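You operate a simulated robot arm through the tools that you are given. There is no shell and no other tool. Be economical: measure what you need, move in short steps, check, and stop when the job is done.

You run a simulated two-armed robot. Do the job below in one go: nothing can be reset, and whatever is moved stays where it is left.

JOB
Put the blue-edged strip with purple band on top of the square board with blue knob. Then take the board bundle with orange band and put it on the lower shelf of the grey rack. Then pull the drawer marked filter open. Keep to this order.

Only the result counts: the job must be done as asked and must still hold three seconds after the hand-in. Knocking over, shifting, dropping, spilling or breaking anything else fails it.

ROBOT AND FRAMES
Two 7-joint arms with two-finger parallel grippers on one trunk, on a base that drives. Base frame: it is fixed to the floor where the robot stands at the start and does not move with it; the origin is under the middle of the robot, x ahead of it, y to its left, z up; the surface under the hand at the start is at about z = 0.82. Readings come in m, rad, newtons and seconds.
The left shoulder is at the start at [0.05, 0.161, 1.098], the right one opposite. With the tool pointing down near the work surface each hand reaches from about 0.24 to 0.68 m from the robot's upright axis, wherever it stands, measured 20 degrees to its own side. Places, roughly: blue-edged strip with purple band (21x8x2 cm) [0.5, 0, 0.9]; board bundle with orange band (11x7x4 cm) [0.5, 4.7, 0.4]; drawer marked filter [-8.3, 2.9, 0.7]; lower shelf of the grey rack (21x24 cm) [-2.14, 7.06, 0.84]; square board with blue knob (20x20x6 cm) [-1.6, 1.2, 0.6]. Payload 3.43 kg a hand.
The TCP of each hand is the grasp point between the finger pads, 0.03 m short of the fingertips. In the tool frame z runs along the fingers and y along their closing line. Largest opening 0.094 m; finger width 0.028, thickness 0.01; the body of the gripper, 0.05 by 0.096 m, starts 0.055 m behind the TCP.
Orientation is told as [roll, pitch, yaw] about the base's x, y, z axes, in that order, counted from this pose: with the fingers straight down and closing along the base's y, the tool's x points along the base's -x, its y along +y and its z along -z.

CONTROLS
- The arms move only by the tool move_arm. It takes "left_deltas", "right_deltas" or both (then of equal length, played together; a hand with none holds still); each is text: rows parted by semicolons, each of 7 numbers parted by spaces: the shift along the tool's x, y, z in m, then the turn, a rotation vector about the tool's x, y, z in rad, then the finger opening in m, from 0 to 0.094. In form: x y z rx ry rz claw; .... A call has 1 to 20 rows; each row shifts and turns the commanded pose from where the row before left it, along the tool's axes as they then stand. Each row takes 0.2 s and may step no farther than 0.05 m and 0.15 rad from the row before; otherwise, or with a gripper value out of range, the whole call is refused. A pose out of reach is approached as far as the arm can. The call stops where the force on the tool passes 40 N (or 10 N more than at its start, if that is more) or the arm is blocked; 0.2 s more then pass. The fingers move at their own pace (about 0.045 m/s each) and stop on an object; they squeeze with about 21 N. The grip force told is the motor's: it shows also when the fingers shut on nothing. Time passes only in rows, and 0.2 s behind the last, so rows that do not move let the fingers close. It gives the time, the measured TCP pose, the force on the tool (base axes), the opening and the grip force at its end, in the units of the frame above (readings bear some noise), with the torque about the TCP (base axes, N m) and any sound that the robot's microphone picked up, and new pictures: "views" is both (left out), scene, wrist or none (wrist: the cameras of the hands that moved).
- Cameras (640 x 400 px; columns grow to the right, rows downward): "scene" is now at [0.1085, -0.0011, 1.2329]; the picture's right is [-0.04, -1.00, 0.00], its down [-0.50, 0.02, -0.87] and it looks along [0.86, -0.04, -0.50] (base axes); focal length 255 px, centre (320, 200). "left" rides on the left gripper at [0.076, -0.014, -0.103] in its tool frame; the picture's right is [0.18, 0.98, 0.00], its down [-0.75, 0.14, -0.64] and it looks along [-0.63, 0.12, 0.77] (tool axes); focal length 243 px, centre (320, 200). "right" rides on the right gripper at [0.076, 0.014, -0.102] in its tool frame; the picture's right is [-0.18, 0.98, 0.00], its down [-0.75, -0.14, -0.64] and it looks along [-0.63, -0.12, 0.77] (tool axes); focal length 243 px, centre (320, 200). There is no depth. A picture from a camera that has moved, and an enlarged one, comes with that camera's place and axes in the base frame and with its lens. The place of the scene camera against the robot may be out by one fixed shift of up to 0.025 m in any direction.
- raise_lower(by): slides the trunk up (or, below 0, down) by that many m; the arms and the scene camera ride with it, the base frame stays. It gives what a move gives, with no picture.
- roll_base(legs): drives the robot by 1 to 6 legs, each [ahead, left, turn to the left] in m, m and rad, along the robot's own axes; the way and the turn of a leg run together, so that a leg with both is an arc; at most 1.5 m and 3.142 rad a leg. The arms and the cameras ride along, it lands a little off, and it stops where it bumps. It gives what a move gives, and a new picture of the scene camera.
- head_to(pan, tilt): turns the head with the scene camera to pan (to the left, within 1.396 rad either way) and tilt (down, from -0.506 to 1.204), counted from straight ahead of the robot. It gives what a move gives, and a new picture of the scene camera.
- close_up(camera, box): a new picture of the part [left, top, right, bottom] of that camera's present view, enlarged. It takes no simulated time.
- job_done(): hands the job in; it is judged then, once.

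Go step by step. Nothing tells you exact positions but the pictures and the camera data: compare them with the known pose of the tool, close in by small moves and look again before you grip or let go. The budget is 165 turns and 260 pictures, counting those below and the enlarged ones. Unless the task says otherwise, let go and move clear before handing in.

The tools are called after "Emit:" by a JSON object that holds its "api" and its "payload". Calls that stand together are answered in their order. move_arm: Moves the arms, as the interface text tells. Its arguments: {"type":"object","properties":{"left_deltas":{"type":"string"},"right_deltas":{"type":"string"},"views":{"type":"string","enum":["both","scene","wrist","none"]}},"required":[]} The other tools are called the same way: raise_lower (by) slides the trunk up or down; roll_base (legs) drives the base; head_to (pan, tilt) turns the head that bears the scene camera; close_up (camera, box) takes an enlarged picture of a part of a camera's view; job_done () hands the job in.

At the start:

```text
clock: 0.0
left_tcp_pos: [0.4894, 0.2239, 1.0846]
left_ee_rot: [0.002, -0.001, 0.002]
left_ft_force: [0.8, -0.1, -0.1]
left_torque: [0.02, -0.02, -0.02]
left_width: 0.0939
left_grasp_force: 0.0
right_tcp_pos: [0.4793, -0.1946, 1.0784]
right_ee_rot: [0.001, 0.001, 0.0]
right_ft_force: [0.0, 0.0, 0.1]
right_torque: [0.02, 0.0, 0.01]
right_width: 0.0941
right_grasp_force: 0.0
trunk travel left (down, up): [-0.125, 0.142]
robot x, y, heading: [0.0015, -0.0011, 0.003]
head pan, tilt: [-0.045, 0.524]
```

scene: 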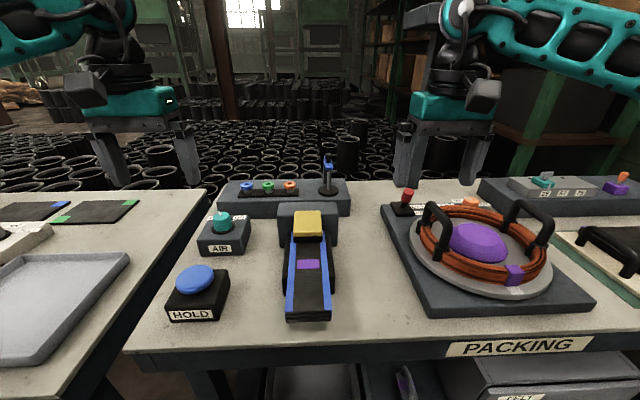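
right: 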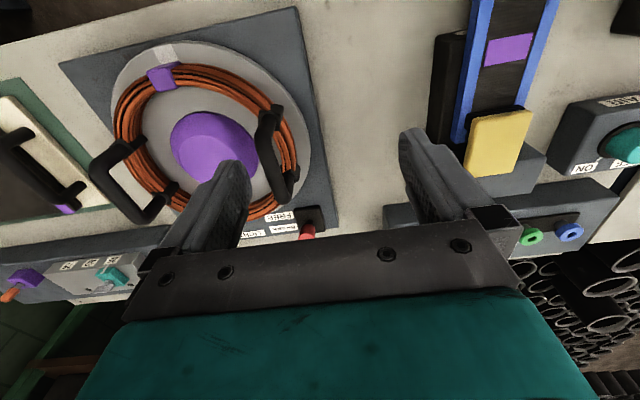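
left: 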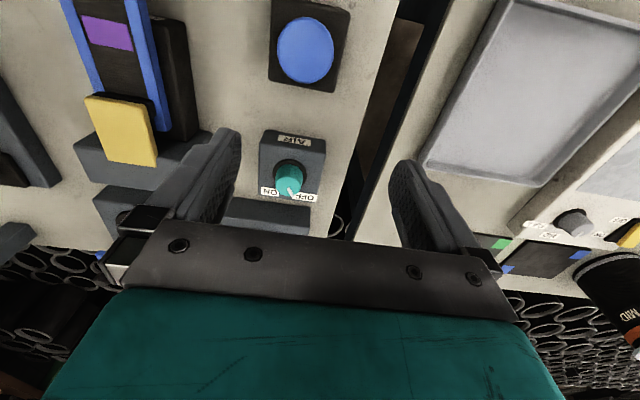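

I see the strip at centre, in what looks like a fixture with a yellow clamp, with AIR knob and HOLD button beside it. I'll look closely first.

Emit:
{"api": "close_up", "payload": {"camera": "scene", "box": [150, 150, 370, 330]}}

Emit:
{"api": "close_up", "payload": {"camera": "right", "box": [380, 0, 640, 260]}}

Emit:
{"api": "close_up", "payload": {"camera": "left", "box": [50, 0, 360, 260]}}

```text
2.22 times, centred on (260, 240) of scene
camera zoom: at [0.1085, -0.0011, 1.2329], right [-0.04, -1.0, 0.0], down [-0.5, 0.02, -0.87], along [0.86, -0.04, -0.5], focal length 566 px, centre (453, 111)
```

zoom: 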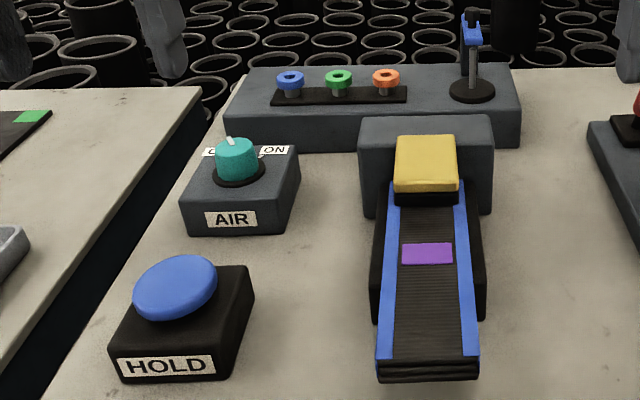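

```text
1.54 times, centred on (510, 130) of right
camera zoom: at [0.4025, -0.1813, 1.182], right [0.18, 0.98, 0.0], down [0.75, -0.14, 0.64], along [0.63, -0.12, -0.77], focal length 373 px, centre (28, 308)
```

zoom: 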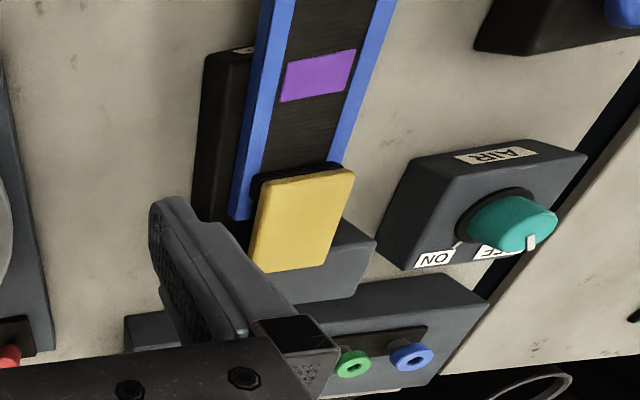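

```text
1.54 times, centred on (205, 130) of left
camera zoom: at [0.4111, 0.2091, 1.1883], right [-0.19, 0.98, 0.0], down [0.75, 0.14, 0.64], along [0.63, 0.12, -0.77], focal length 373 px, centre (497, 308)
```

zoom: 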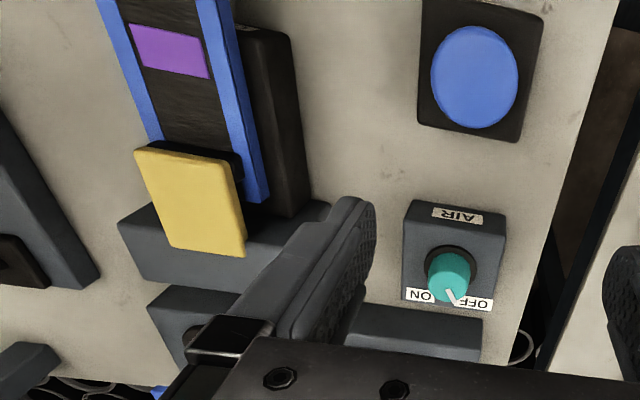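

The clamp's yellow pad holds the strip; AIR reads OFF. I'll look at other labels and the panel behind.

Emit:
{"api": "close_up", "payload": {"camera": "scene", "box": [210, 145, 360, 225]}}

Emit:
{"api": "close_up", "payload": {"camera": "scene", "box": [380, 160, 640, 320]}}

Emit:
{"api": "head_to", "payload": {"pan": 0.0, "tilt": 1.0}}

```text
4.27 times, centred on (285, 185) of scene
camera zoom: at [0.1085, -0.0011, 1.2329], right [-0.04, -1.0, 0.0], down [-0.5, 0.02, -0.87], along [0.86, -0.04, -0.5], focal length 1086 px, centre (469, 264)
```

zoom: 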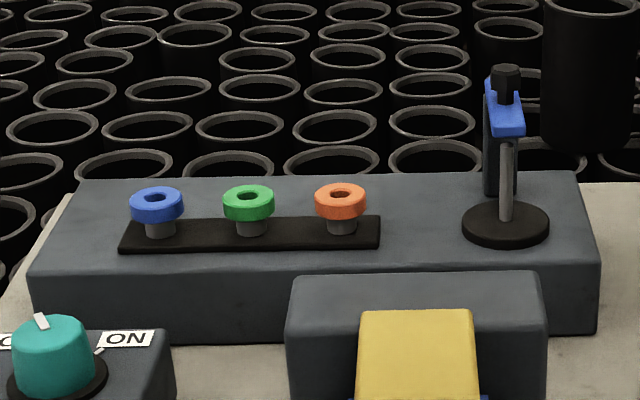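

```text
2.46 times, centred on (510, 240) of scene
camera zoom: at [0.1085, -0.0011, 1.2329], right [-0.04, -1.0, 0.0], down [-0.5, 0.02, -0.87], along [0.86, -0.04, -0.5], focal length 627 px, centre (-148, 102)
```

zoom: 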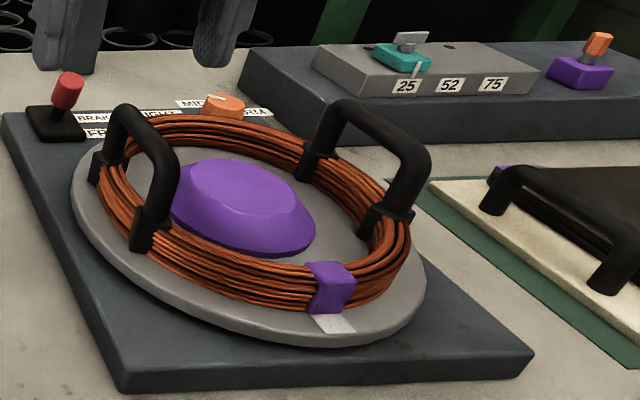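

```text
clock: 0.9
left_tcp_pos: [0.4884, 0.2236, 1.0862]
left_ee_rot: [0.0, 0.0, 0.002]
left_ft_force: [0.5, 0.1, -0.5]
left_torque: [0.0, -0.02, 0.0]
left_width: 0.094
left_grasp_force: 0.1
right_tcp_pos: [0.4802, -0.1943, 1.079]
right_ee_rot: [0.0, -0.002, -0.001]
right_ft_force: [-0.5, 0.0, -0.6]
right_torque: [0.01, 0.0, -0.01]
right_width: 0.094
right_grasp_force: 0.1
trunk travel left (down, up): [-0.125, 0.142]
robot x, y, heading: [-0.0008, -0.0015, 0.008]
head pan, tilt: [0.0, 1.0]
camera scene: at [0.0879, 0.003, 1.1941], right [0.0, -1.0, 0.0], down [-0.84, 0.0, -0.54], along [0.54, 0.0, -0.84], focal length 255 px, centre (320, 200)
```

scene: 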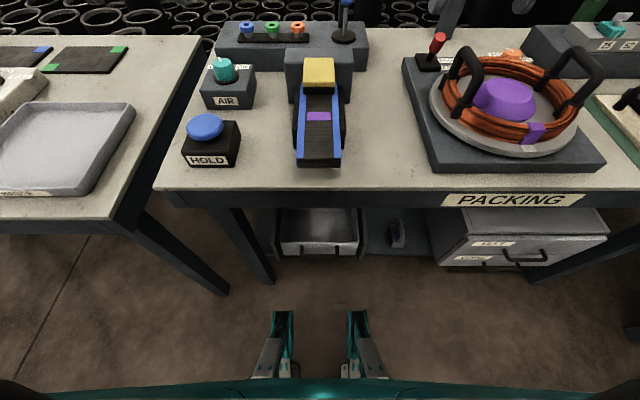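

The strip overhangs its rest at the near end; AIR knob is at about [0.616, 0.20]. I'll bring the left hand closer above the knob to see the pointer.

Emit:
{"api": "move_arm", "payload": {"left_deltas": "-0.03 -0.01 0.02 0 0 0 0.094; -0.03 -0.01 0.03 0 0 0 0.094; -0.02 0 0.03 0 0 0 0.094", "views": "wrist"}}

Emit:
{"api": "close_up", "payload": {"camera": "left", "box": [200, 20, 440, 220]}}

```text
clock: 1.7
left_tcp_pos: [0.5675, 0.2043, 1.0053]
left_ee_rot: [0.0, 0.001, 0.0]
left_ft_force: [-0.1, -0.8, 0.0]
left_torque: [-0.01, -0.01, -0.02]
left_width: 0.094
left_grasp_force: 0.1
right_tcp_pos: [0.4791, -0.194, 1.0782]
right_ee_rot: [0.0, -0.001, 0.001]
right_ft_force: [-0.9, -0.1, -0.2]
right_torque: [0.03, -0.03, 0.0]
right_width: 0.0941
right_grasp_force: 0.0
trunk travel left (down, up): [-0.125, 0.142]
robot x, y, heading: [-0.0014, -0.0001, -0.001]
head pan, tilt: [0.0, 1.0]
camera left: at [0.4915, 0.1902, 1.108], right [-0.18, 0.98, 0.0], down [0.75, 0.14, 0.64], along [0.63, 0.12, -0.77], focal length 243 px, centre (320, 200)
```

left: 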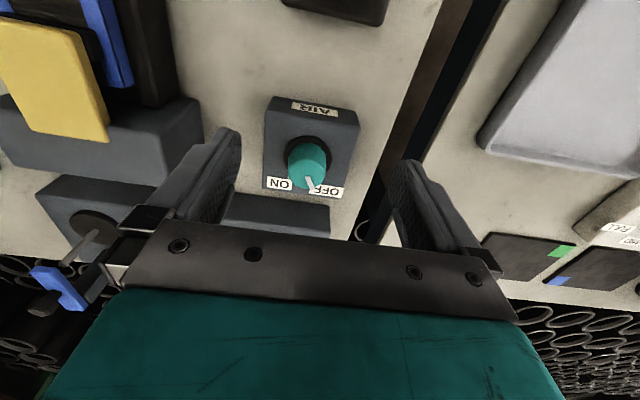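

```text
2.00 times, centred on (320, 120) of left
camera zoom: at [0.4915, 0.1902, 1.108], right [-0.18, 0.98, 0.0], down [0.75, 0.14, 0.64], along [0.63, 0.12, -0.77], focal length 485 px, centre (320, 360)
```

zoom: 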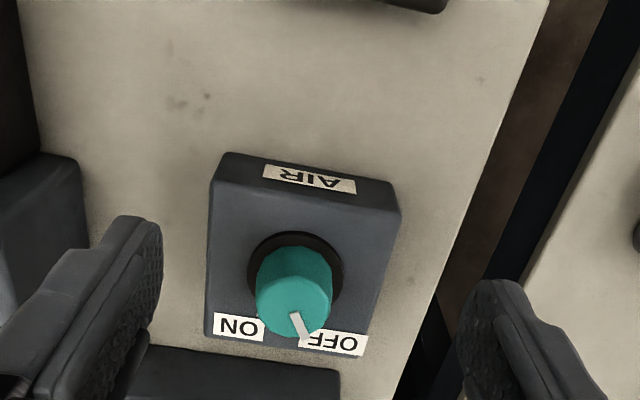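

Knob at about [0.598, 0.20], pointer at OFF; ON is roughly 60° clockwise. I'll descend around it.

Emit:
{"api": "move_arm", "payload": {"left_deltas": "-0.03 -0.004 0.03 0 0 0 0.094; 0 0 0.01 0 0 0 0.094; 0 0 0 0 0 0 0.094", "views": "wrist"}}

Emit:
{"api": "close_up", "payload": {"camera": "left", "box": [200, 60, 440, 260]}}

```text
clock: 2.5
left_tcp_pos: [0.5974, 0.1997, 0.9649]
left_ee_rot: [0.001, -0.001, 0.001]
left_ft_force: [0.7, -0.2, 0.0]
left_torque: [0.03, -0.01, 0.01]
left_width: 0.0941
left_grasp_force: 0.1
right_tcp_pos: [0.4789, -0.1934, 1.0792]
right_ee_rot: [0.0, 0.0, 0.0]
right_ft_force: [0.7, -0.2, -0.2]
right_torque: [-0.01, -0.01, -0.02]
right_width: 0.0942
right_grasp_force: 0.1
trunk travel left (down, up): [-0.125, 0.142]
robot x, y, heading: [-0.0017, -0.0014, -0.002]
head pan, tilt: [0.0, 1.0]
camera left: at [0.521, 0.1853, 1.0676], right [-0.19, 0.98, 0.0], down [0.75, 0.14, 0.64], along [0.63, 0.12, -0.77], focal length 243 px, centre (320, 200)
```

left: 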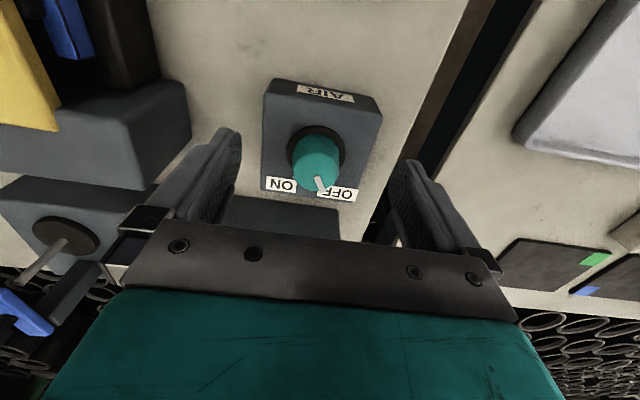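

```text
2.00 times, centred on (320, 160) of left
camera zoom: at [0.521, 0.1853, 1.0676], right [-0.19, 0.98, 0.0], down [0.75, 0.14, 0.64], along [0.63, 0.12, -0.77], focal length 485 px, centre (320, 280)
```

zoom: 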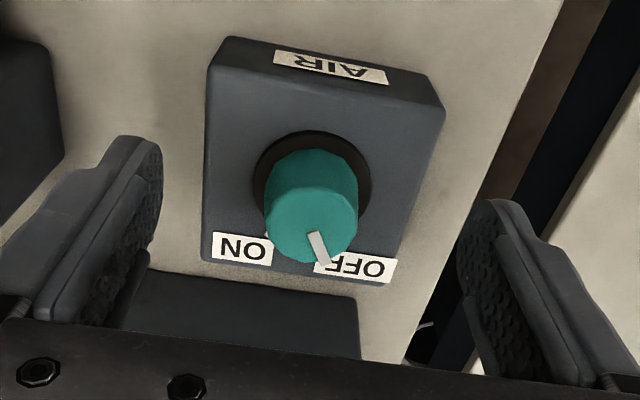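

Refined: knob centre ≈ [0.625, 0.2015], top z≈0.908, box top z≈0.875. I'll lower to z=0.912 around it and close.

Emit:
{"api": "move_arm", "payload": {"left_deltas": "-0.027 0.002 0.02 0 0 0 0.094; 0 0 0.02 0 0 0 0.094; 0 0 0.011 0 0 0 0.094; 0 0 0 0 0 0 0.094", "views": "wrist"}}

```text
clock: 3.5
left_tcp_pos: [0.6255, 0.2012, 0.9145]
left_ee_rot: [-0.001, 0.002, 0.002]
left_ft_force: [-0.2, 0.7, 0.2]
left_torque: [0.01, 0.0, 0.0]
left_width: 0.0935
left_grasp_force: 0.1
right_tcp_pos: [0.4794, -0.1946, 1.0781]
right_ee_rot: [0.0, 0.0, 0.0]
right_ft_force: [0.7, -0.6, -0.8]
right_torque: [0.01, -0.06, -0.02]
right_width: 0.094
right_grasp_force: 0.1
trunk travel left (down, up): [-0.125, 0.142]
robot x, y, heading: [0.0001, 0.0012, 0.002]
head pan, tilt: [0.0, 1.0]
camera left: at [0.548, 0.187, 1.0169], right [-0.19, 0.98, 0.0], down [0.75, 0.14, 0.64], along [0.63, 0.12, -0.77], focal length 243 px, centre (320, 200)
```

left: 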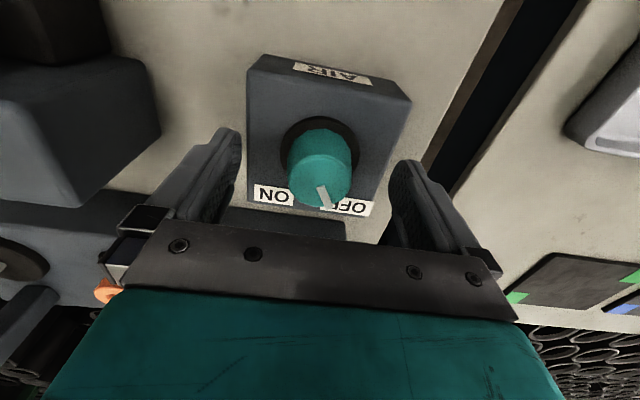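

The knob sits between the fingers; I'll close on it and turn it clockwise.

Emit:
{"api": "move_arm", "payload": {"left_deltas": "0 0 0.002 0 0 0 0.06; 0 0 0 0 0 0 0.04; 0 0 0 0 0 0 0.03; 0 0 0 0 0 0 0.02; 0 0 0 0 0 0 0.02; 0 0 0 0 0 0.13 0.02; 0 0 0 0 0 0.13 0.02; 0 0 0 0 0 0.13 0.02; 0 0 0 0 0 0.13 0.02", "views": "wrist"}}

```text
clock: 5.5
left_tcp_pos: [0.6252, 0.2039, 0.9112]
left_ee_rot: [-0.001, -0.002, -0.259]
left_ft_force: [2.3, 10.2, 0.9]
left_torque: [0.29, -0.14, 0.07]
left_width: 0.0402
left_grasp_force: 45.2
left hand out of reach, approached as far as the arm can: row 8, 9
right_tcp_pos: [0.4802, -0.1933, 1.0791]
right_ee_rot: [-0.002, 0.0, 0.0]
right_ft_force: [-0.2, -0.2, -0.1]
right_torque: [-0.03, 0.01, 0.0]
right_width: 0.0937
right_grasp_force: 0.0
trunk travel left (down, up): [-0.125, 0.142]
robot x, y, heading: [-0.0025, -0.0009, 0.002]
head pan, tilt: [0.0, 1.0]
camera left: at [0.5473, 0.2089, 1.015], right [0.07, 1.0, 0.0], down [0.76, -0.06, 0.64], along [0.64, -0.05, -0.77], focal length 243 px, centre (320, 200)
```

left: 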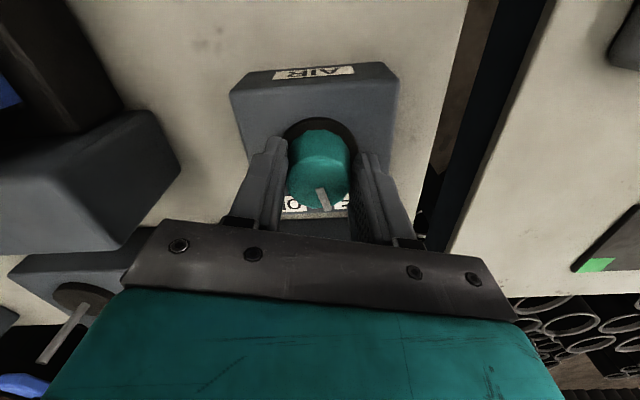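

The arm ran out of turn at −0.26 rad; I'll release, turn back the other way, and regrip (ratchet).

Emit:
{"api": "move_arm", "payload": {"left_deltas": "0 0 0 0 0 -0.1 0.02; 0 0 0 0 0 0 0.06; 0 0 0 0 0 0 0.094; 0 0 0 0 0 0 0.094; 0 0 0 0 0 0 0.094; 0 0 0 0 0 -0.14 0.094; 0 0 0 0 0 -0.14 0.094; 0 0 0 0 0 -0.14 0.094; 0 0 0 0 0 -0.14 0.094; 0 0 0 0 0 -0.14 0.094; 0 0 0 0 0 -0.14 0.094; 0 0 0 0 0 0 0.094", "views": "wrist"}}

```text
clock: 8.1
left_tcp_pos: [0.6249, 0.202, 0.9131]
left_ee_rot: [0.001, 0.0, 0.684]
left_ft_force: [0.1, 0.1, -0.5]
left_torque: [0.01, 0.0, -0.02]
left_width: 0.0941
left_grasp_force: 0.0
right_tcp_pos: [0.4796, -0.1949, 1.0802]
right_ee_rot: [0.0, 0.001, 0.0]
right_ft_force: [0.1, -0.1, 0.3]
right_torque: [-0.04, -0.04, 0.02]
right_width: 0.0939
right_grasp_force: 0.0
trunk travel left (down, up): [-0.125, 0.142]
robot x, y, heading: [0.002, -0.0008, -0.001]
head pan, tilt: [0.0, 1.0]
camera left: at [0.5742, 0.1424, 1.0153], right [-0.76, 0.65, 0.0], down [0.5, 0.59, 0.64], along [0.41, 0.49, -0.77], focal length 243 px, centre (320, 200)
```

left: 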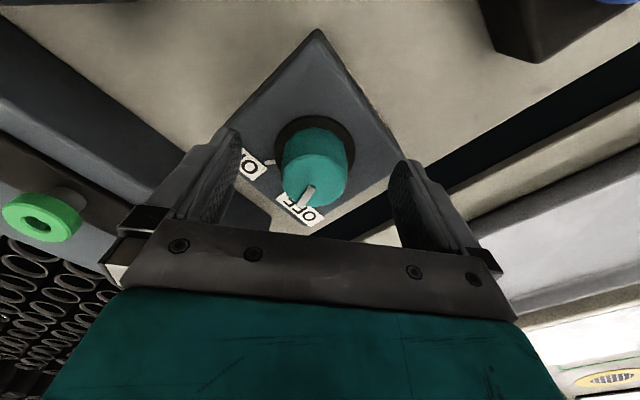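

Good range here. Close and turn +0.9 rad clockwise.

Emit:
{"api": "move_arm", "payload": {"left_deltas": "0 0 0 0 0 0 0.06; 0 0 0 0 0 0 0.03; 0 0 0 0 0 0 0.02; 0 0 0 0 0 0 0.02; 0 0 0 0 0 0 0.02; 0 0 0 0 0 0.13 0.02; 0 0 0 0 0 0.13 0.02; 0 0 0 0 0 0.13 0.02; 0 0 0 0 0 0.13 0.02; 0 0 0 0 0 0.13 0.02; 0 0 0 0 0 0.13 0.02; 0 0 0 0 0 0.1 0.02; 0 0 0 0 0 0 0.02", "views": "both"}}

Emit:
{"api": "close_up", "payload": {"camera": "left", "box": [220, 60, 420, 230]}}

```text
clock: 10.9
left_tcp_pos: [0.6245, 0.2018, 0.9129]
left_ee_rot: [0.002, 0.001, -0.197]
left_ft_force: [3.6, 1.3, 2.6]
left_torque: [0.2, 0.32, 0.71]
left_width: 0.0398
left_grasp_force: 44.9
right_tcp_pos: [0.4801, -0.1949, 1.0791]
right_ee_rot: [0.0, -0.001, 0.0]
right_ft_force: [-0.7, 0.2, 0.7]
right_torque: [0.02, 0.01, -0.03]
right_width: 0.0941
right_grasp_force: 0.1
trunk travel left (down, up): [-0.125, 0.142]
robot x, y, heading: [-0.0015, -0.0021, 0.002]
head pan, tilt: [0.0, 1.0]
camera scene: at [0.0879, 0.0031, 1.1941], right [0.0, -1.0, 0.0], down [-0.84, 0.0, -0.54], along [0.54, 0.0, -0.84], focal length 255 px, centre (320, 200)
camera left: at [0.5469, 0.2038, 1.0154], right [0.01, 1.0, 0.0], down [0.77, -0.01, 0.64], along [0.64, -0.01, -0.77], focal length 243 px, centre (320, 200)
```

scene: 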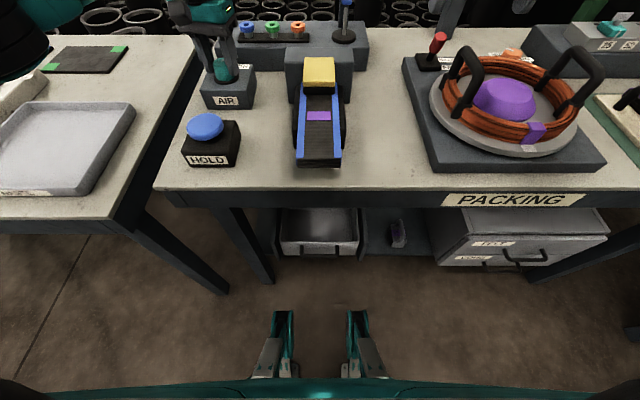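
left: 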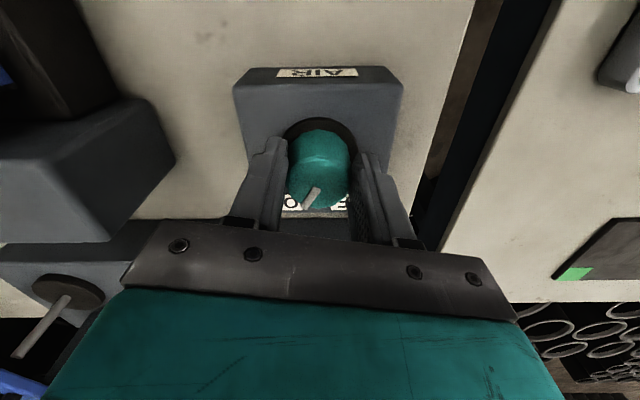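

```text
2.35 times, centred on (320, 145) of left
camera zoom: at [0.5469, 0.2038, 1.0154], right [0.01, 1.0, 0.0], down [0.77, -0.01, 0.64], along [0.64, -0.01, -0.77], focal length 571 px, centre (320, 329)
```

zoom: 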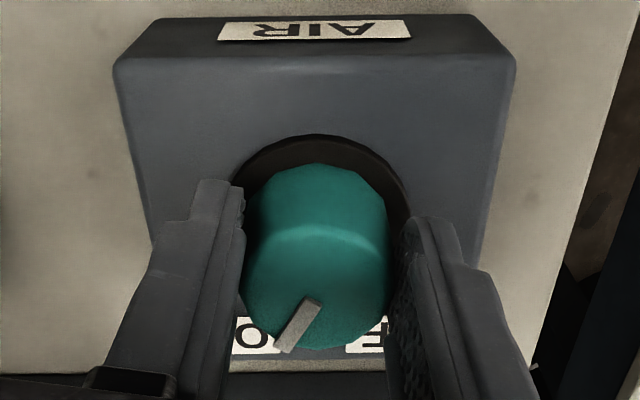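

The pointer is now at ON (with torque, likely the stop). I'll release, rise and check.

Emit:
{"api": "move_arm", "payload": {"left_deltas": "0 0 0 0 0 0 0.06; 0 0 0 0 0 0 0.094; 0 0 0 0 0 0 0.094; 0 0 -0.03 0 0 -0.1 0.094; 0.03 0 -0.05 0 0 -0.1 0.094; 0 0 0 0 0 0 0.094", "views": "both"}}

Emit:
{"api": "close_up", "payload": {"camera": "left", "box": [220, 20, 420, 220]}}

```text
refused: row 5 steps farther than a row can; nothing moved
```

```text
2.00 times, centred on (320, 120) of left
camera zoom: at [0.5469, 0.2038, 1.0154], right [0.01, 1.0, 0.0], down [0.77, -0.01, 0.64], along [0.64, -0.01, -0.77], focal length 485 px, centre (320, 360)
```

zoom: 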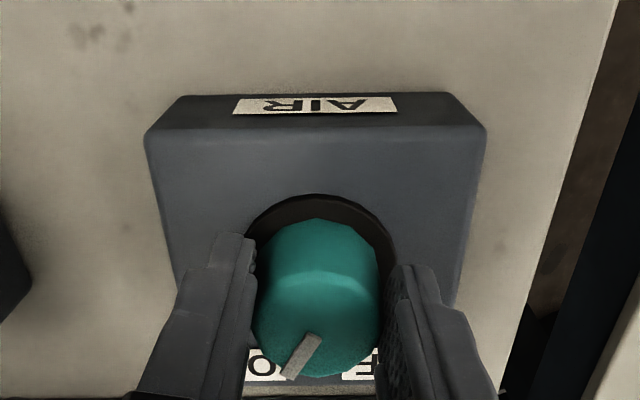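

Row too long; I'll resend shorter.

Emit:
{"api": "move_arm", "payload": {"left_deltas": "0 0 0 0 0 0 0.06; 0 0 0 0 0 0 0.094; 0 0 0 0 0 0 0.094; 0 0 -0.03 0 0 -0.1 0.094; 0.02 0 -0.04 0 0 -0.1 0.094; 0 0 0 0 0 0 0.094", "views": "both"}}

Emit:
{"api": "close_up", "payload": {"camera": "left", "box": [0, 0, 400, 250]}}

```text
clock: 12.3
left_tcp_pos: [0.6042, 0.2042, 0.9826]
left_ee_rot: [0.0, 0.001, 0.004]
left_ft_force: [0.4, -0.2, -0.6]
left_torque: [0.01, 0.01, 0.03]
left_width: 0.0942
left_grasp_force: 0.1
right_tcp_pos: [0.4794, -0.1948, 1.0789]
right_ee_rot: [-0.001, 0.0, 0.0]
right_ft_force: [-0.2, 0.3, -0.1]
right_torque: [-0.01, 0.0, -0.04]
right_width: 0.0941
right_grasp_force: 0.0
trunk travel left (down, up): [-0.125, 0.142]
robot x, y, heading: [0.0006, -0.0006, 0.005]
head pan, tilt: [0.0, 1.0]
camera scene: at [0.088, 0.003, 1.1941], right [0.0, -1.0, 0.0], down [-0.84, 0.0, -0.54], along [0.54, 0.0, -0.84], focal length 255 px, centre (320, 200)
camera left: at [0.5278, 0.1896, 1.0857], right [-0.19, 0.98, 0.0], down [0.75, 0.14, 0.64], along [0.63, 0.12, -0.77], focal length 243 px, centre (320, 200)
```

scene: 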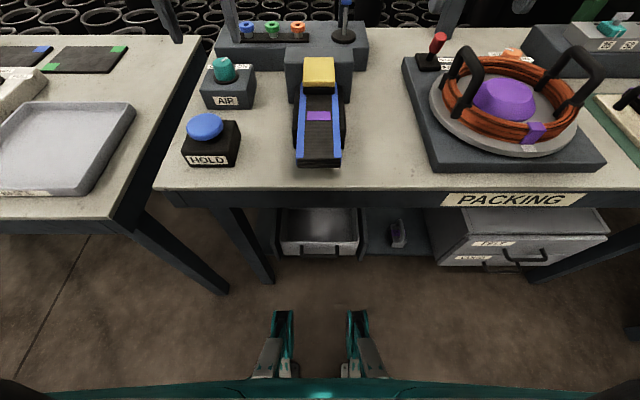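
left: 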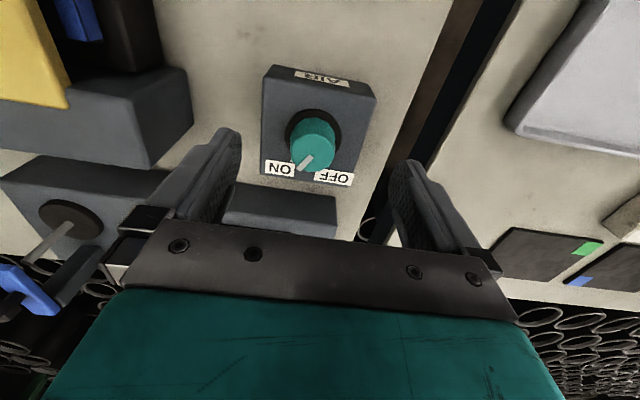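

```text
1.60 times, centred on (200, 125) of left
camera zoom: at [0.5278, 0.1896, 1.0857], right [-0.19, 0.98, 0.0], down [0.75, 0.14, 0.64], along [0.63, 0.12, -0.77], focal length 388 px, centre (512, 320)
```

zoom: 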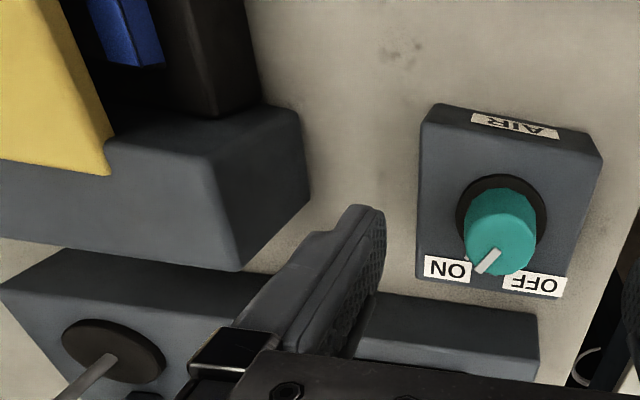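

AIR is ON. Next, bring the left hand, fingers closed, above the HOLD button at ≈[0.457, 0.202].

Emit:
{"api": "move_arm", "payload": {"left_deltas": "0.04 0 0 0 0 0 0.05; 0.04 0 0 0 0 0 0; 0.04 0 0 0 0 0 0; 0 0 0 0 0 0 0; 0 0 0 0 0 0 0", "views": "wrist"}}

```text
clock: 13.5
left_tcp_pos: [0.4839, 0.204, 0.9831]
left_ee_rot: [0.0, 0.001, 0.003]
left_ft_force: [-0.4, -0.2, -0.5]
left_torque: [0.0, 0.01, 0.02]
left_width: 0.0
left_grasp_force: 9.7
right_tcp_pos: [0.4799, -0.1931, 1.08]
right_ee_rot: [-0.001, -0.001, -0.001]
right_ft_force: [-0.4, -0.7, 0.1]
right_torque: [-0.01, 0.01, 0.01]
right_width: 0.0941
right_grasp_force: 0.0
trunk travel left (down, up): [-0.125, 0.142]
robot x, y, heading: [-0.0014, -0.0, 0.001]
head pan, tilt: [0.0, 1.0]
camera left: at [0.4084, 0.1894, 1.0852], right [-0.19, 0.98, 0.0], down [0.75, 0.14, 0.64], along [0.63, 0.12, -0.77], focal length 243 px, centre (320, 200)
```

left: 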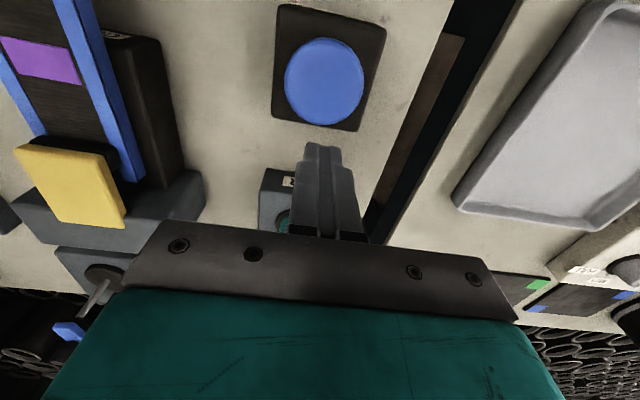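

Button centre ≈[0.459, 0.2025]. I'll lower over it and press gently, watching the clamp.

Emit:
{"api": "move_arm", "payload": {"left_deltas": "0.025 0 0.02 0 0 0 0; 0 0 0.025 0 0 0 0; 0 0 0.006 0 0 0 0; 0 0 0.005 0 0 0 0; 0 0 0.005 0 0 0 0; 0 0 0 0 0 0 0", "views": "both"}}

```text
clock: 14.9
left_tcp_pos: [0.4601, 0.2039, 0.9198]
left_ee_rot: [0.0, 0.001, 0.003]
left_ft_force: [0.1, -0.1, -0.3]
left_torque: [0.02, 0.01, -0.03]
left_width: 0.0
left_grasp_force: 21.5
right_tcp_pos: [0.48, -0.1957, 1.0802]
right_ee_rot: [-0.001, 0.0, -0.001]
right_ft_force: [0.5, 0.1, -0.4]
right_torque: [0.01, -0.01, 0.02]
right_width: 0.094
right_grasp_force: 0.1
trunk travel left (down, up): [-0.125, 0.142]
robot x, y, heading: [-0.0012, -0.0014, -0.0]
head pan, tilt: [0.0, 1.0]
camera scene: at [0.0878, 0.003, 1.1941], right [0.0, -1.0, 0.0], down [-0.84, 0.0, -0.54], along [0.54, 0.0, -0.84], focal length 255 px, centre (320, 200)
camera left: at [0.3831, 0.1892, 1.0239], right [-0.18, 0.98, 0.0], down [0.75, 0.14, 0.64], along [0.63, 0.12, -0.77], focal length 243 px, centre (320, 200)
```

scene: 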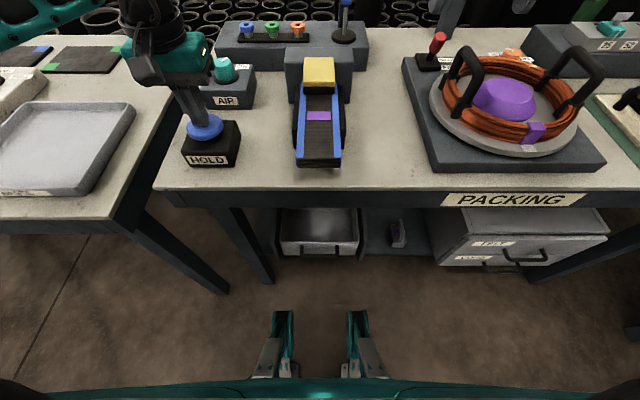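
left: 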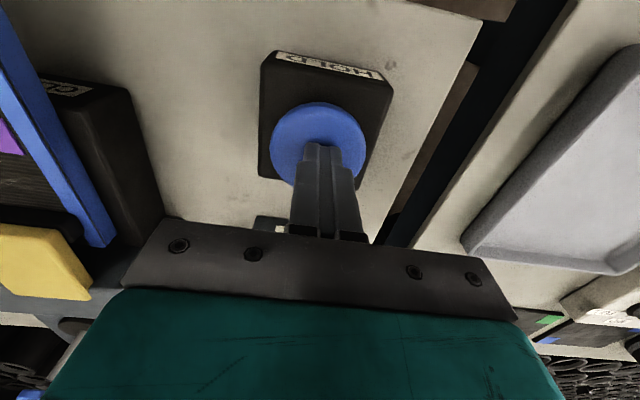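

Not in contact yet; I continue down in small steps.

Emit:
{"api": "move_arm", "payload": {"left_deltas": "0 0 0.005 0 0 0 0; 0 0 0.005 0 0 0 0; 0 0 0.005 0 0 0 0; 0 0 0.004 0 0 0 0; 0 0 0.003 0 0 0 0; 0 0 0 0 0 0 0", "views": "both"}}

```text
clock: 16.0
left_tcp_pos: [0.4605, 0.2034, 0.9103]
left_ee_rot: [-0.004, -0.014, -0.001]
left_ft_force: [-10.3, 2.1, 19.1]
left_torque: [0.06, 0.55, -0.07]
left_width: 0.0001
left_grasp_force: 20.9
right_tcp_pos: [0.4789, -0.1934, 1.0798]
right_ee_rot: [0.001, -0.002, -0.001]
right_ft_force: [-0.3, 0.0, -1.2]
right_torque: [0.0, 0.0, 0.01]
right_width: 0.0938
right_grasp_force: 0.0
trunk travel left (down, up): [-0.125, 0.142]
robot x, y, heading: [-0.0021, 0.0028, 0.002]
head pan, tilt: [0.0, 1.0]
heard: click
stopped in row 5 (left hand): the force on the tool passed its limit at 44 N (the readings are from after the stop); the commanded pose is now the measured one
camera scene: at [0.0856, 0.0027, 1.1943], right [0.0, -1.0, 0.0], down [-0.84, 0.0, -0.54], along [0.54, 0.0, -0.84], focal length 255 px, centre (320, 200)
camera left: at [0.3817, 0.1896, 1.013], right [-0.18, 0.98, -0.01], down [0.74, 0.14, 0.65], along [0.64, 0.12, -0.76], focal length 243 px, centre (320, 200)
```

scene: 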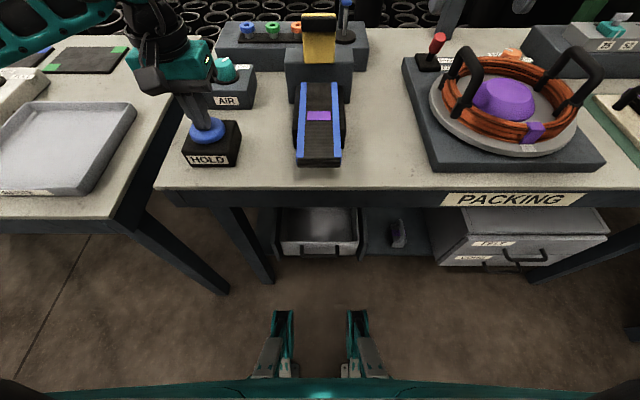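
left: 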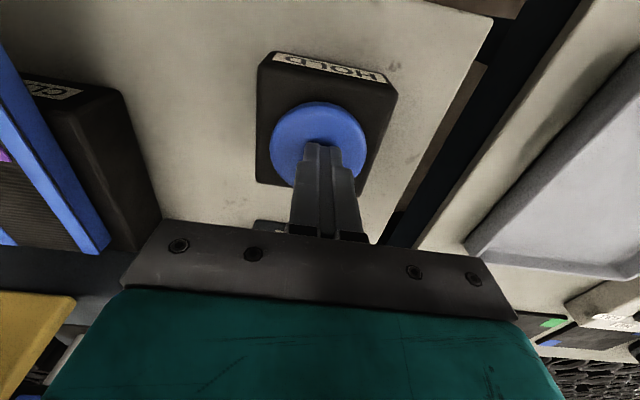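

The clamp is open while HOLD is pressed. Keeping the left hand still, I bring the right hand over the strip (band at ≈[0.478, 0.003, 0.887]).

Emit:
{"api": "move_arm", "payload": {"right_deltas": "0.01 0.045 0 0 0 0 0.094; 0.01 0.045 0 0 0 0 0.094; 0.01 0.045 0.01 0 0 0 0.094; 0 0.045 0.01 0 0 0 0.094; 0 0.01 0.035 0 0 0 0.094; 0 0 0 0 0 0 0.094", "views": "wrist"}}

Emit:
{"api": "close_up", "payload": {"camera": "right", "box": [180, 0, 460, 220]}}

```text
clock: 17.4
left_tcp_pos: [0.4595, 0.2032, 0.9114]
left_ee_rot: [-0.005, -0.018, 0.001]
left_ft_force: [-9.1, 3.3, 30.4]
left_torque: [0.07, 0.65, -0.12]
left_width: 0.0
left_grasp_force: 21.3
right_tcp_pos: [0.4468, -0.0048, 1.0255]
right_ee_rot: [0.002, -0.005, 0.0]
right_ft_force: [-0.1, -0.3, 0.7]
right_torque: [0.01, 0.02, 0.0]
right_width: 0.094
right_grasp_force: 0.0
trunk travel left (down, up): [-0.125, 0.142]
robot x, y, heading: [-0.0008, 0.0025, -0.002]
head pan, tilt: [0.0, 1.0]
camera right: at [0.3697, 0.0078, 1.1282], right [0.18, 0.98, 0.0], down [0.75, -0.14, 0.64], along [0.63, -0.12, -0.76], focal length 243 px, centre (320, 200)
```

right: 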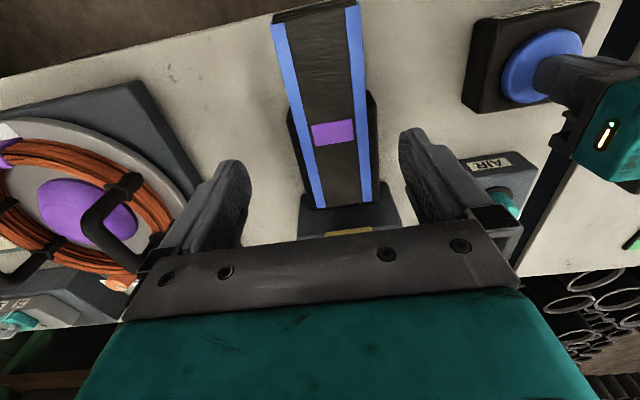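

```text
1.82 times, centred on (320, 110) of right
camera zoom: at [0.3697, 0.0078, 1.1282], right [0.18, 0.98, 0.0], down [0.75, -0.14, 0.64], along [0.63, -0.12, -0.76], focal length 441 px, centre (320, 364)
```

zoom: 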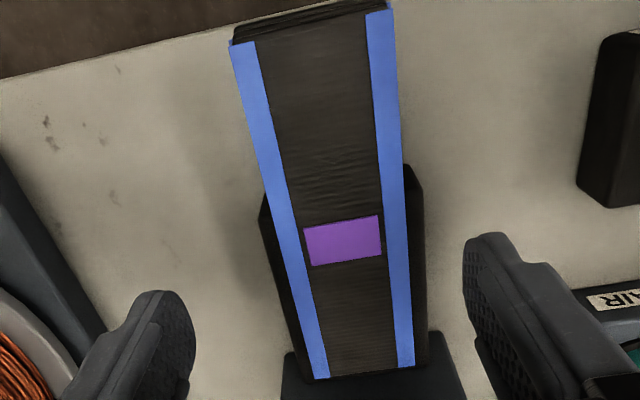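

Strip spans x 0.379–0.583, centre y≈0.001, width ~7.7 cm. I'll line up over its middle and lower, checking before closing.

Emit:
{"api": "move_arm", "payload": {"right_deltas": "-0.025 0.005 0.03 0 0 0 0.094; 0 0 0.04 0 0 0 0.094; 0 0 0.02 0 0 0 0.094; 0 0 0 0 0 0 0.094", "views": "wrist"}}

Emit:
{"api": "close_up", "payload": {"camera": "right", "box": [180, 60, 460, 260]}}

```text
clock: 18.4
left_tcp_pos: [0.4607, 0.2037, 0.9105]
left_ee_rot: [-0.001, -0.016, 0.002]
left_ft_force: [-7.6, 2.2, 32.3]
left_torque: [0.09, 0.71, 0.01]
left_width: 0.0001
left_grasp_force: 21.2
right_tcp_pos: [0.4742, 0.0012, 0.9348]
right_ee_rot: [-0.001, -0.003, 0.0]
right_ft_force: [-0.8, 0.5, -0.2]
right_torque: [0.03, 0.0, 0.01]
right_width: 0.0942
right_grasp_force: 0.2
trunk travel left (down, up): [-0.125, 0.142]
robot x, y, heading: [0.0001, -0.0012, -0.003]
head pan, tilt: [0.0, 1.0]
camera right: at [0.396, 0.0142, 1.0379], right [0.18, 0.98, 0.0], down [0.75, -0.14, 0.64], along [0.63, -0.12, -0.76], focal length 243 px, centre (320, 200)
```

right: 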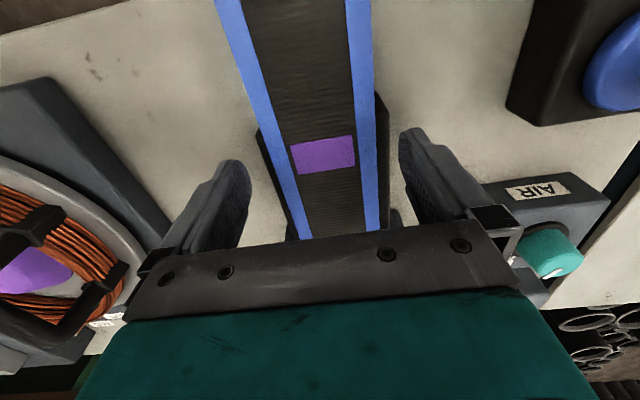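

```text
2.00 times, centred on (320, 160) of right
camera zoom: at [0.396, 0.0142, 1.0379], right [0.18, 0.98, 0.0], down [0.75, -0.14, 0.64], along [0.63, -0.12, -0.76], focal length 485 px, centre (320, 280)
```

zoom: 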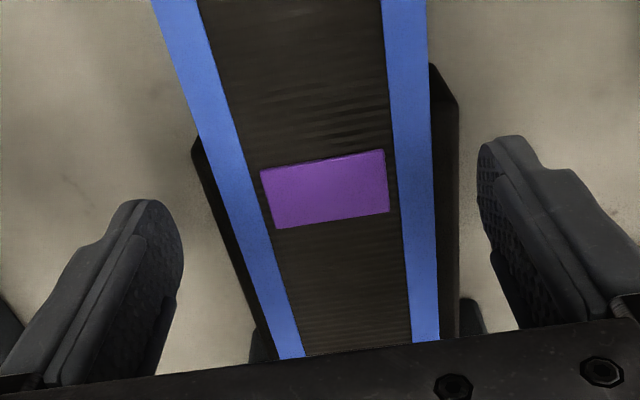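

Alignment is good. Lower to TCP z≈0.904 and close.

Emit:
{"api": "move_arm", "payload": {"right_deltas": "0 0 0.015 0 0 0 0.094; 0 0 0.01 0 0 0 0.094; 0 0 0.006 0 0 0 0.094; 0 0 0 0 0 0 0.075; 0 0 0 0 0 0 0.065; 0 0 0 0 0 0 0.065; 0 0 0 0 0 0 0.065", "views": "wrist"}}

```text
clock: 20.0
left_tcp_pos: [0.4604, 0.2032, 0.9111]
left_ee_rot: [-0.004, -0.016, 0.002]
left_ft_force: [-7.5, 2.9, 30.3]
left_torque: [0.08, 0.66, -0.01]
left_width: 0.0001
left_grasp_force: 20.6
right_tcp_pos: [0.4721, 0.0001, 0.9049]
right_ee_rot: [0.001, -0.004, 0.001]
right_ft_force: [-0.4, 1.7, 0.2]
right_torque: [0.08, -0.03, 0.02]
right_width: 0.0695
right_grasp_force: 20.4
trunk travel left (down, up): [-0.125, 0.142]
robot x, y, heading: [0.0002, -0.0038, -0.001]
head pan, tilt: [0.0, 1.0]
camera right: at [0.3955, 0.0136, 1.0073], right [0.18, 0.98, 0.0], down [0.75, -0.14, 0.64], along [0.63, -0.12, -0.76], focal length 243 px, centre (320, 200)
```

right: 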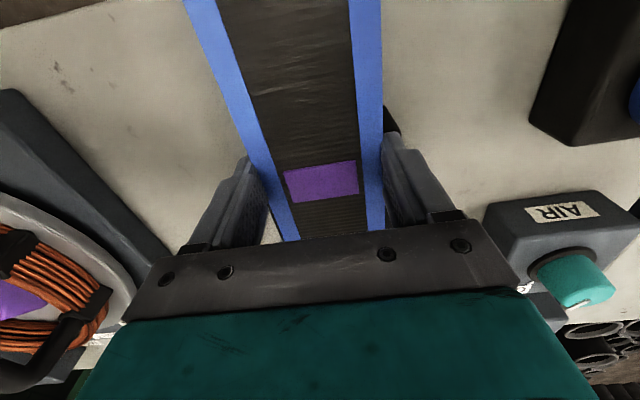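

Gripped at 6.95 cm. I lift slightly and slide back out from under the pad.

Emit:
{"api": "move_arm", "payload": {"right_deltas": "0 0 -0.008 0 0 0 0.05; 0 0 -0.01 0 0 0 0.05; 0.03 0 -0.005 0 0 0 0.05; 0.03 0 -0.01 0 0 0 0.05; 0.03 0 -0.03 0 0 0 0.05; 0 0 0 0 0 0 0.05", "views": "both"}}

```text
clock: 21.4
left_tcp_pos: [0.4608, 0.2038, 0.9103]
left_ee_rot: [-0.003, -0.015, 0.002]
left_ft_force: [-6.4, 2.8, 30.9]
left_torque: [0.1, 0.59, -0.04]
left_width: 0.0002
left_grasp_force: 21.2
right_tcp_pos: [0.3821, -0.0006, 0.9681]
right_ee_rot: [0.0, -0.003, 0.001]
right_ft_force: [-0.4, 0.2, -1.2]
right_torque: [0.01, 0.03, 0.04]
right_width: 0.0691
right_grasp_force: 20.6
trunk travel left (down, up): [-0.125, 0.142]
robot x, y, heading: [-0.001, 0.0022, 0.004]
head pan, tilt: [0.0, 1.0]
camera scene: at [0.0852, 0.0025, 1.1945], right [0.0, -1.0, 0.0], down [-0.84, 0.0, -0.54], along [0.54, 0.0, -0.84], focal length 255 px, centre (320, 200)
camera right: at [0.3046, 0.013, 1.0706], right [0.18, 0.98, 0.0], down [0.75, -0.14, 0.64], along [0.63, -0.12, -0.76], focal length 243 px, centre (320, 200)
```

scene: 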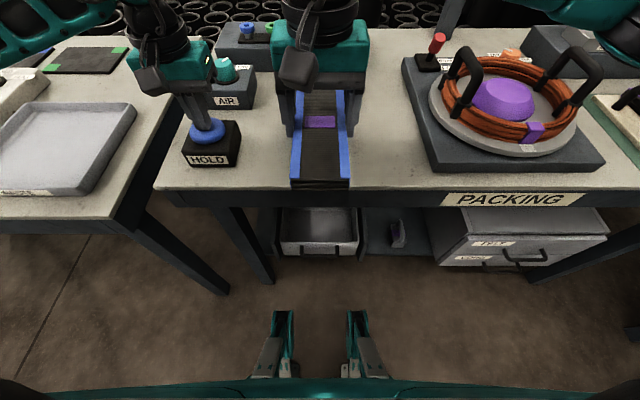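
right: 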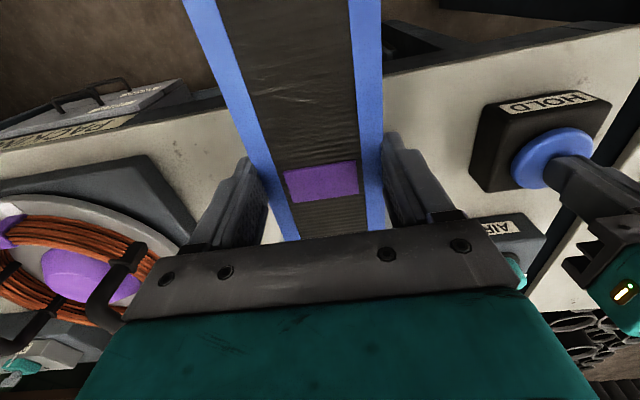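

The strip is free. Lift both hands clear, then look around toward the board at [-1.6, 1.2].

Emit:
{"api": "move_arm", "payload": {"left_deltas": "0 0 -0.03 0 0 0 0; 0 0 -0.04 0 0 0 0; 0 0 -0.04 0 0 0 0; 0 0 -0.04 0 0 0 0; 0 0 0 0 0 0 0", "right_deltas": "0 0 -0.03 0 0 0 0.05; 0 0 -0.04 0 0 0 0.05; 0 0 -0.03 0 0 0 0.05; 0 0 0 0 0 0 0.05; 0 0 0 0 0 0 0.05", "views": "none"}}

Emit:
{"api": "head_to", "payload": {"pan": 1.39, "tilt": 0.5}}

```text
clock: 22.6
left_tcp_pos: [0.4609, 0.2042, 1.0577]
left_ee_rot: [-0.003, -0.009, 0.005]
left_ft_force: [-0.5, -0.2, 0.4]
left_torque: [-0.02, 0.0, 0.01]
left_width: 0.0
left_grasp_force: 21.1
right_tcp_pos: [0.3839, 0.0006, 1.0665]
right_ee_rot: [0.002, 0.0, 0.0]
right_ft_force: [-0.5, 0.7, -1.3]
right_torque: [-0.02, 0.0, 0.01]
right_width: 0.0691
right_grasp_force: 20.5
trunk travel left (down, up): [-0.125, 0.142]
robot x, y, heading: [0.0003, 0.002, -0.002]
head pan, tilt: [0.0, 1.0]
```

```text
clock: 24.1
left_tcp_pos: [0.4615, 0.2042, 1.0584]
left_ee_rot: [-0.004, -0.012, 0.003]
left_ft_force: [-0.2, -1.1, -0.3]
left_torque: [-0.02, -0.01, 0.01]
left_width: 0.0003
left_grasp_force: 21.1
right_tcp_pos: [0.3836, 0.0009, 1.0654]
right_ee_rot: [0.001, 0.0, 0.0]
right_ft_force: [0.7, -0.9, -1.3]
right_torque: [-0.03, -0.03, 0.0]
right_width: 0.0693
right_grasp_force: 21.1
trunk travel left (down, up): [-0.125, 0.142]
robot x, y, heading: [-0.0023, 0.0017, 0.002]
head pan, tilt: [1.389, 0.499]
camera scene: at [0.0347, 0.0926, 1.2352], right [0.98, -0.18, 0.0], down [-0.09, -0.47, -0.88], along [0.16, 0.86, -0.48], focal length 255 px, centre (320, 200)
```

scene: 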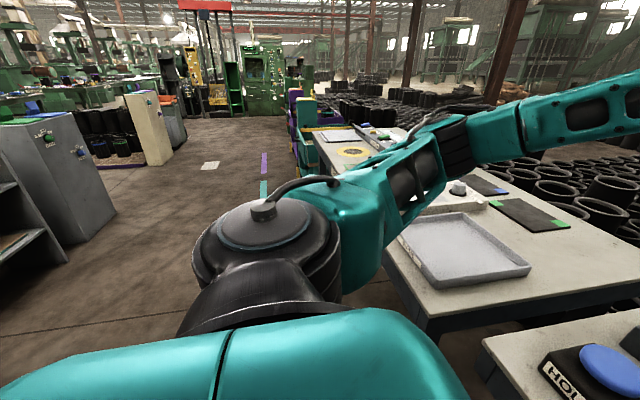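

I'll back away from the table and turn left to view the room.

Emit:
{"api": "roll_base", "payload": {"legs": [[-0.4, 0, 0], [0, 0, 1.57]]}}

Emit:
{"api": "head_to", "payload": {"pan": 0.8, "tilt": 0.4}}

```text
clock: 30.4
left_tcp_pos: [-0.5987, 0.4635, 1.0584]
left_ee_rot: [-0.004, -0.01, 1.562]
left_ft_force: [-0.5, 0.0, -0.4]
left_torque: [0.01, 0.04, -0.01]
left_width: 0.0001
left_grasp_force: 21.0
right_tcp_pos: [-0.3969, 0.3849, 1.0671]
right_ee_rot: [0.001, -0.001, 1.559]
right_ft_force: [0.0, -0.3, -0.6]
right_torque: [0.0, 0.01, 0.0]
right_width: 0.0692
right_grasp_force: 20.7
trunk travel left (down, up): [-0.125, 0.142]
robot x, y, heading: [-0.4002, 0.001, 1.559]
head pan, tilt: [1.389, 0.499]
camera scene: at [-0.5116, 0.0606, 1.2352], right [0.19, 0.98, 0.0], down [0.47, -0.09, -0.88], along [-0.86, 0.17, -0.48], focal length 255 px, centre (320, 200)
```

scene: 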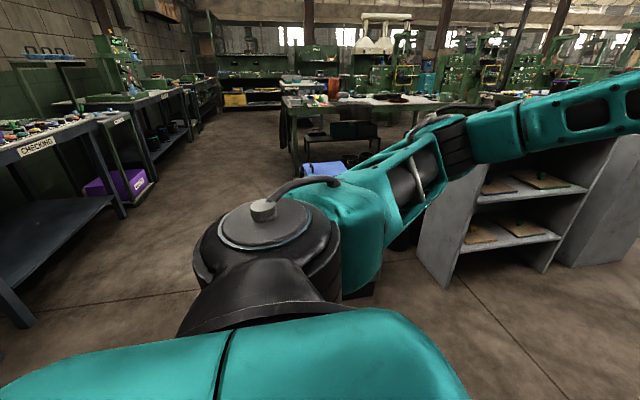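

```text
clock: 31.4
left_tcp_pos: [-0.5981, 0.4639, 1.0581]
left_ee_rot: [-0.003, -0.011, 1.561]
left_ft_force: [-0.2, -1.0, 0.1]
left_torque: [-0.02, -0.01, -0.01]
left_width: 0.0002
left_grasp_force: 21.5
right_tcp_pos: [-0.397, 0.3845, 1.0657]
right_ee_rot: [0.001, -0.001, 1.559]
right_ft_force: [0.3, 0.2, -1.0]
right_torque: [0.0, -0.01, -0.01]
right_width: 0.0693
right_grasp_force: 20.9
trunk travel left (down, up): [-0.125, 0.142]
robot x, y, heading: [-0.4045, 0.0031, 1.558]
head pan, tilt: [0.799, 0.4]
camera scene: at [-0.4879, 0.1084, 1.2443], right [0.71, 0.71, 0.0], down [0.28, -0.27, -0.92], along [-0.65, 0.65, -0.39], focal length 255 px, centre (320, 200)
```

scene: 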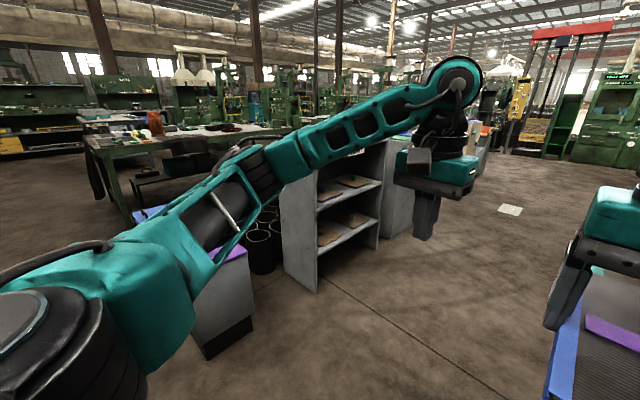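

A shelf unit with square boards stands to the front-left; zoom there.

Emit:
{"api": "close_up", "payload": {"camera": "scene", "box": [270, 140, 430, 300]}}

```text
2.50 times, centred on (350, 220) of scene
camera zoom: at [-0.4879, 0.1084, 1.2443], right [0.71, 0.71, 0.0], down [0.28, -0.27, -0.92], along [-0.65, 0.65, -0.39], focal length 637 px, centre (245, 150)
```

zoom: 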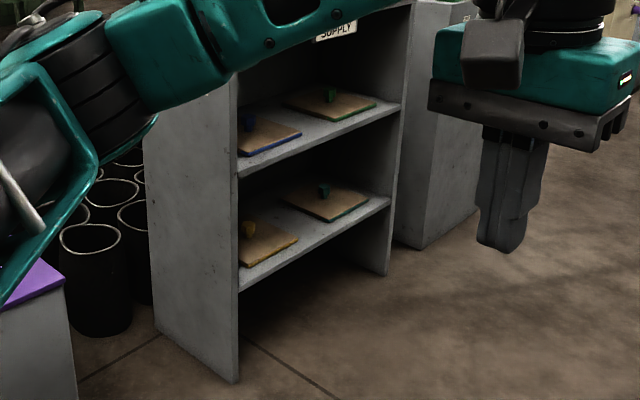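

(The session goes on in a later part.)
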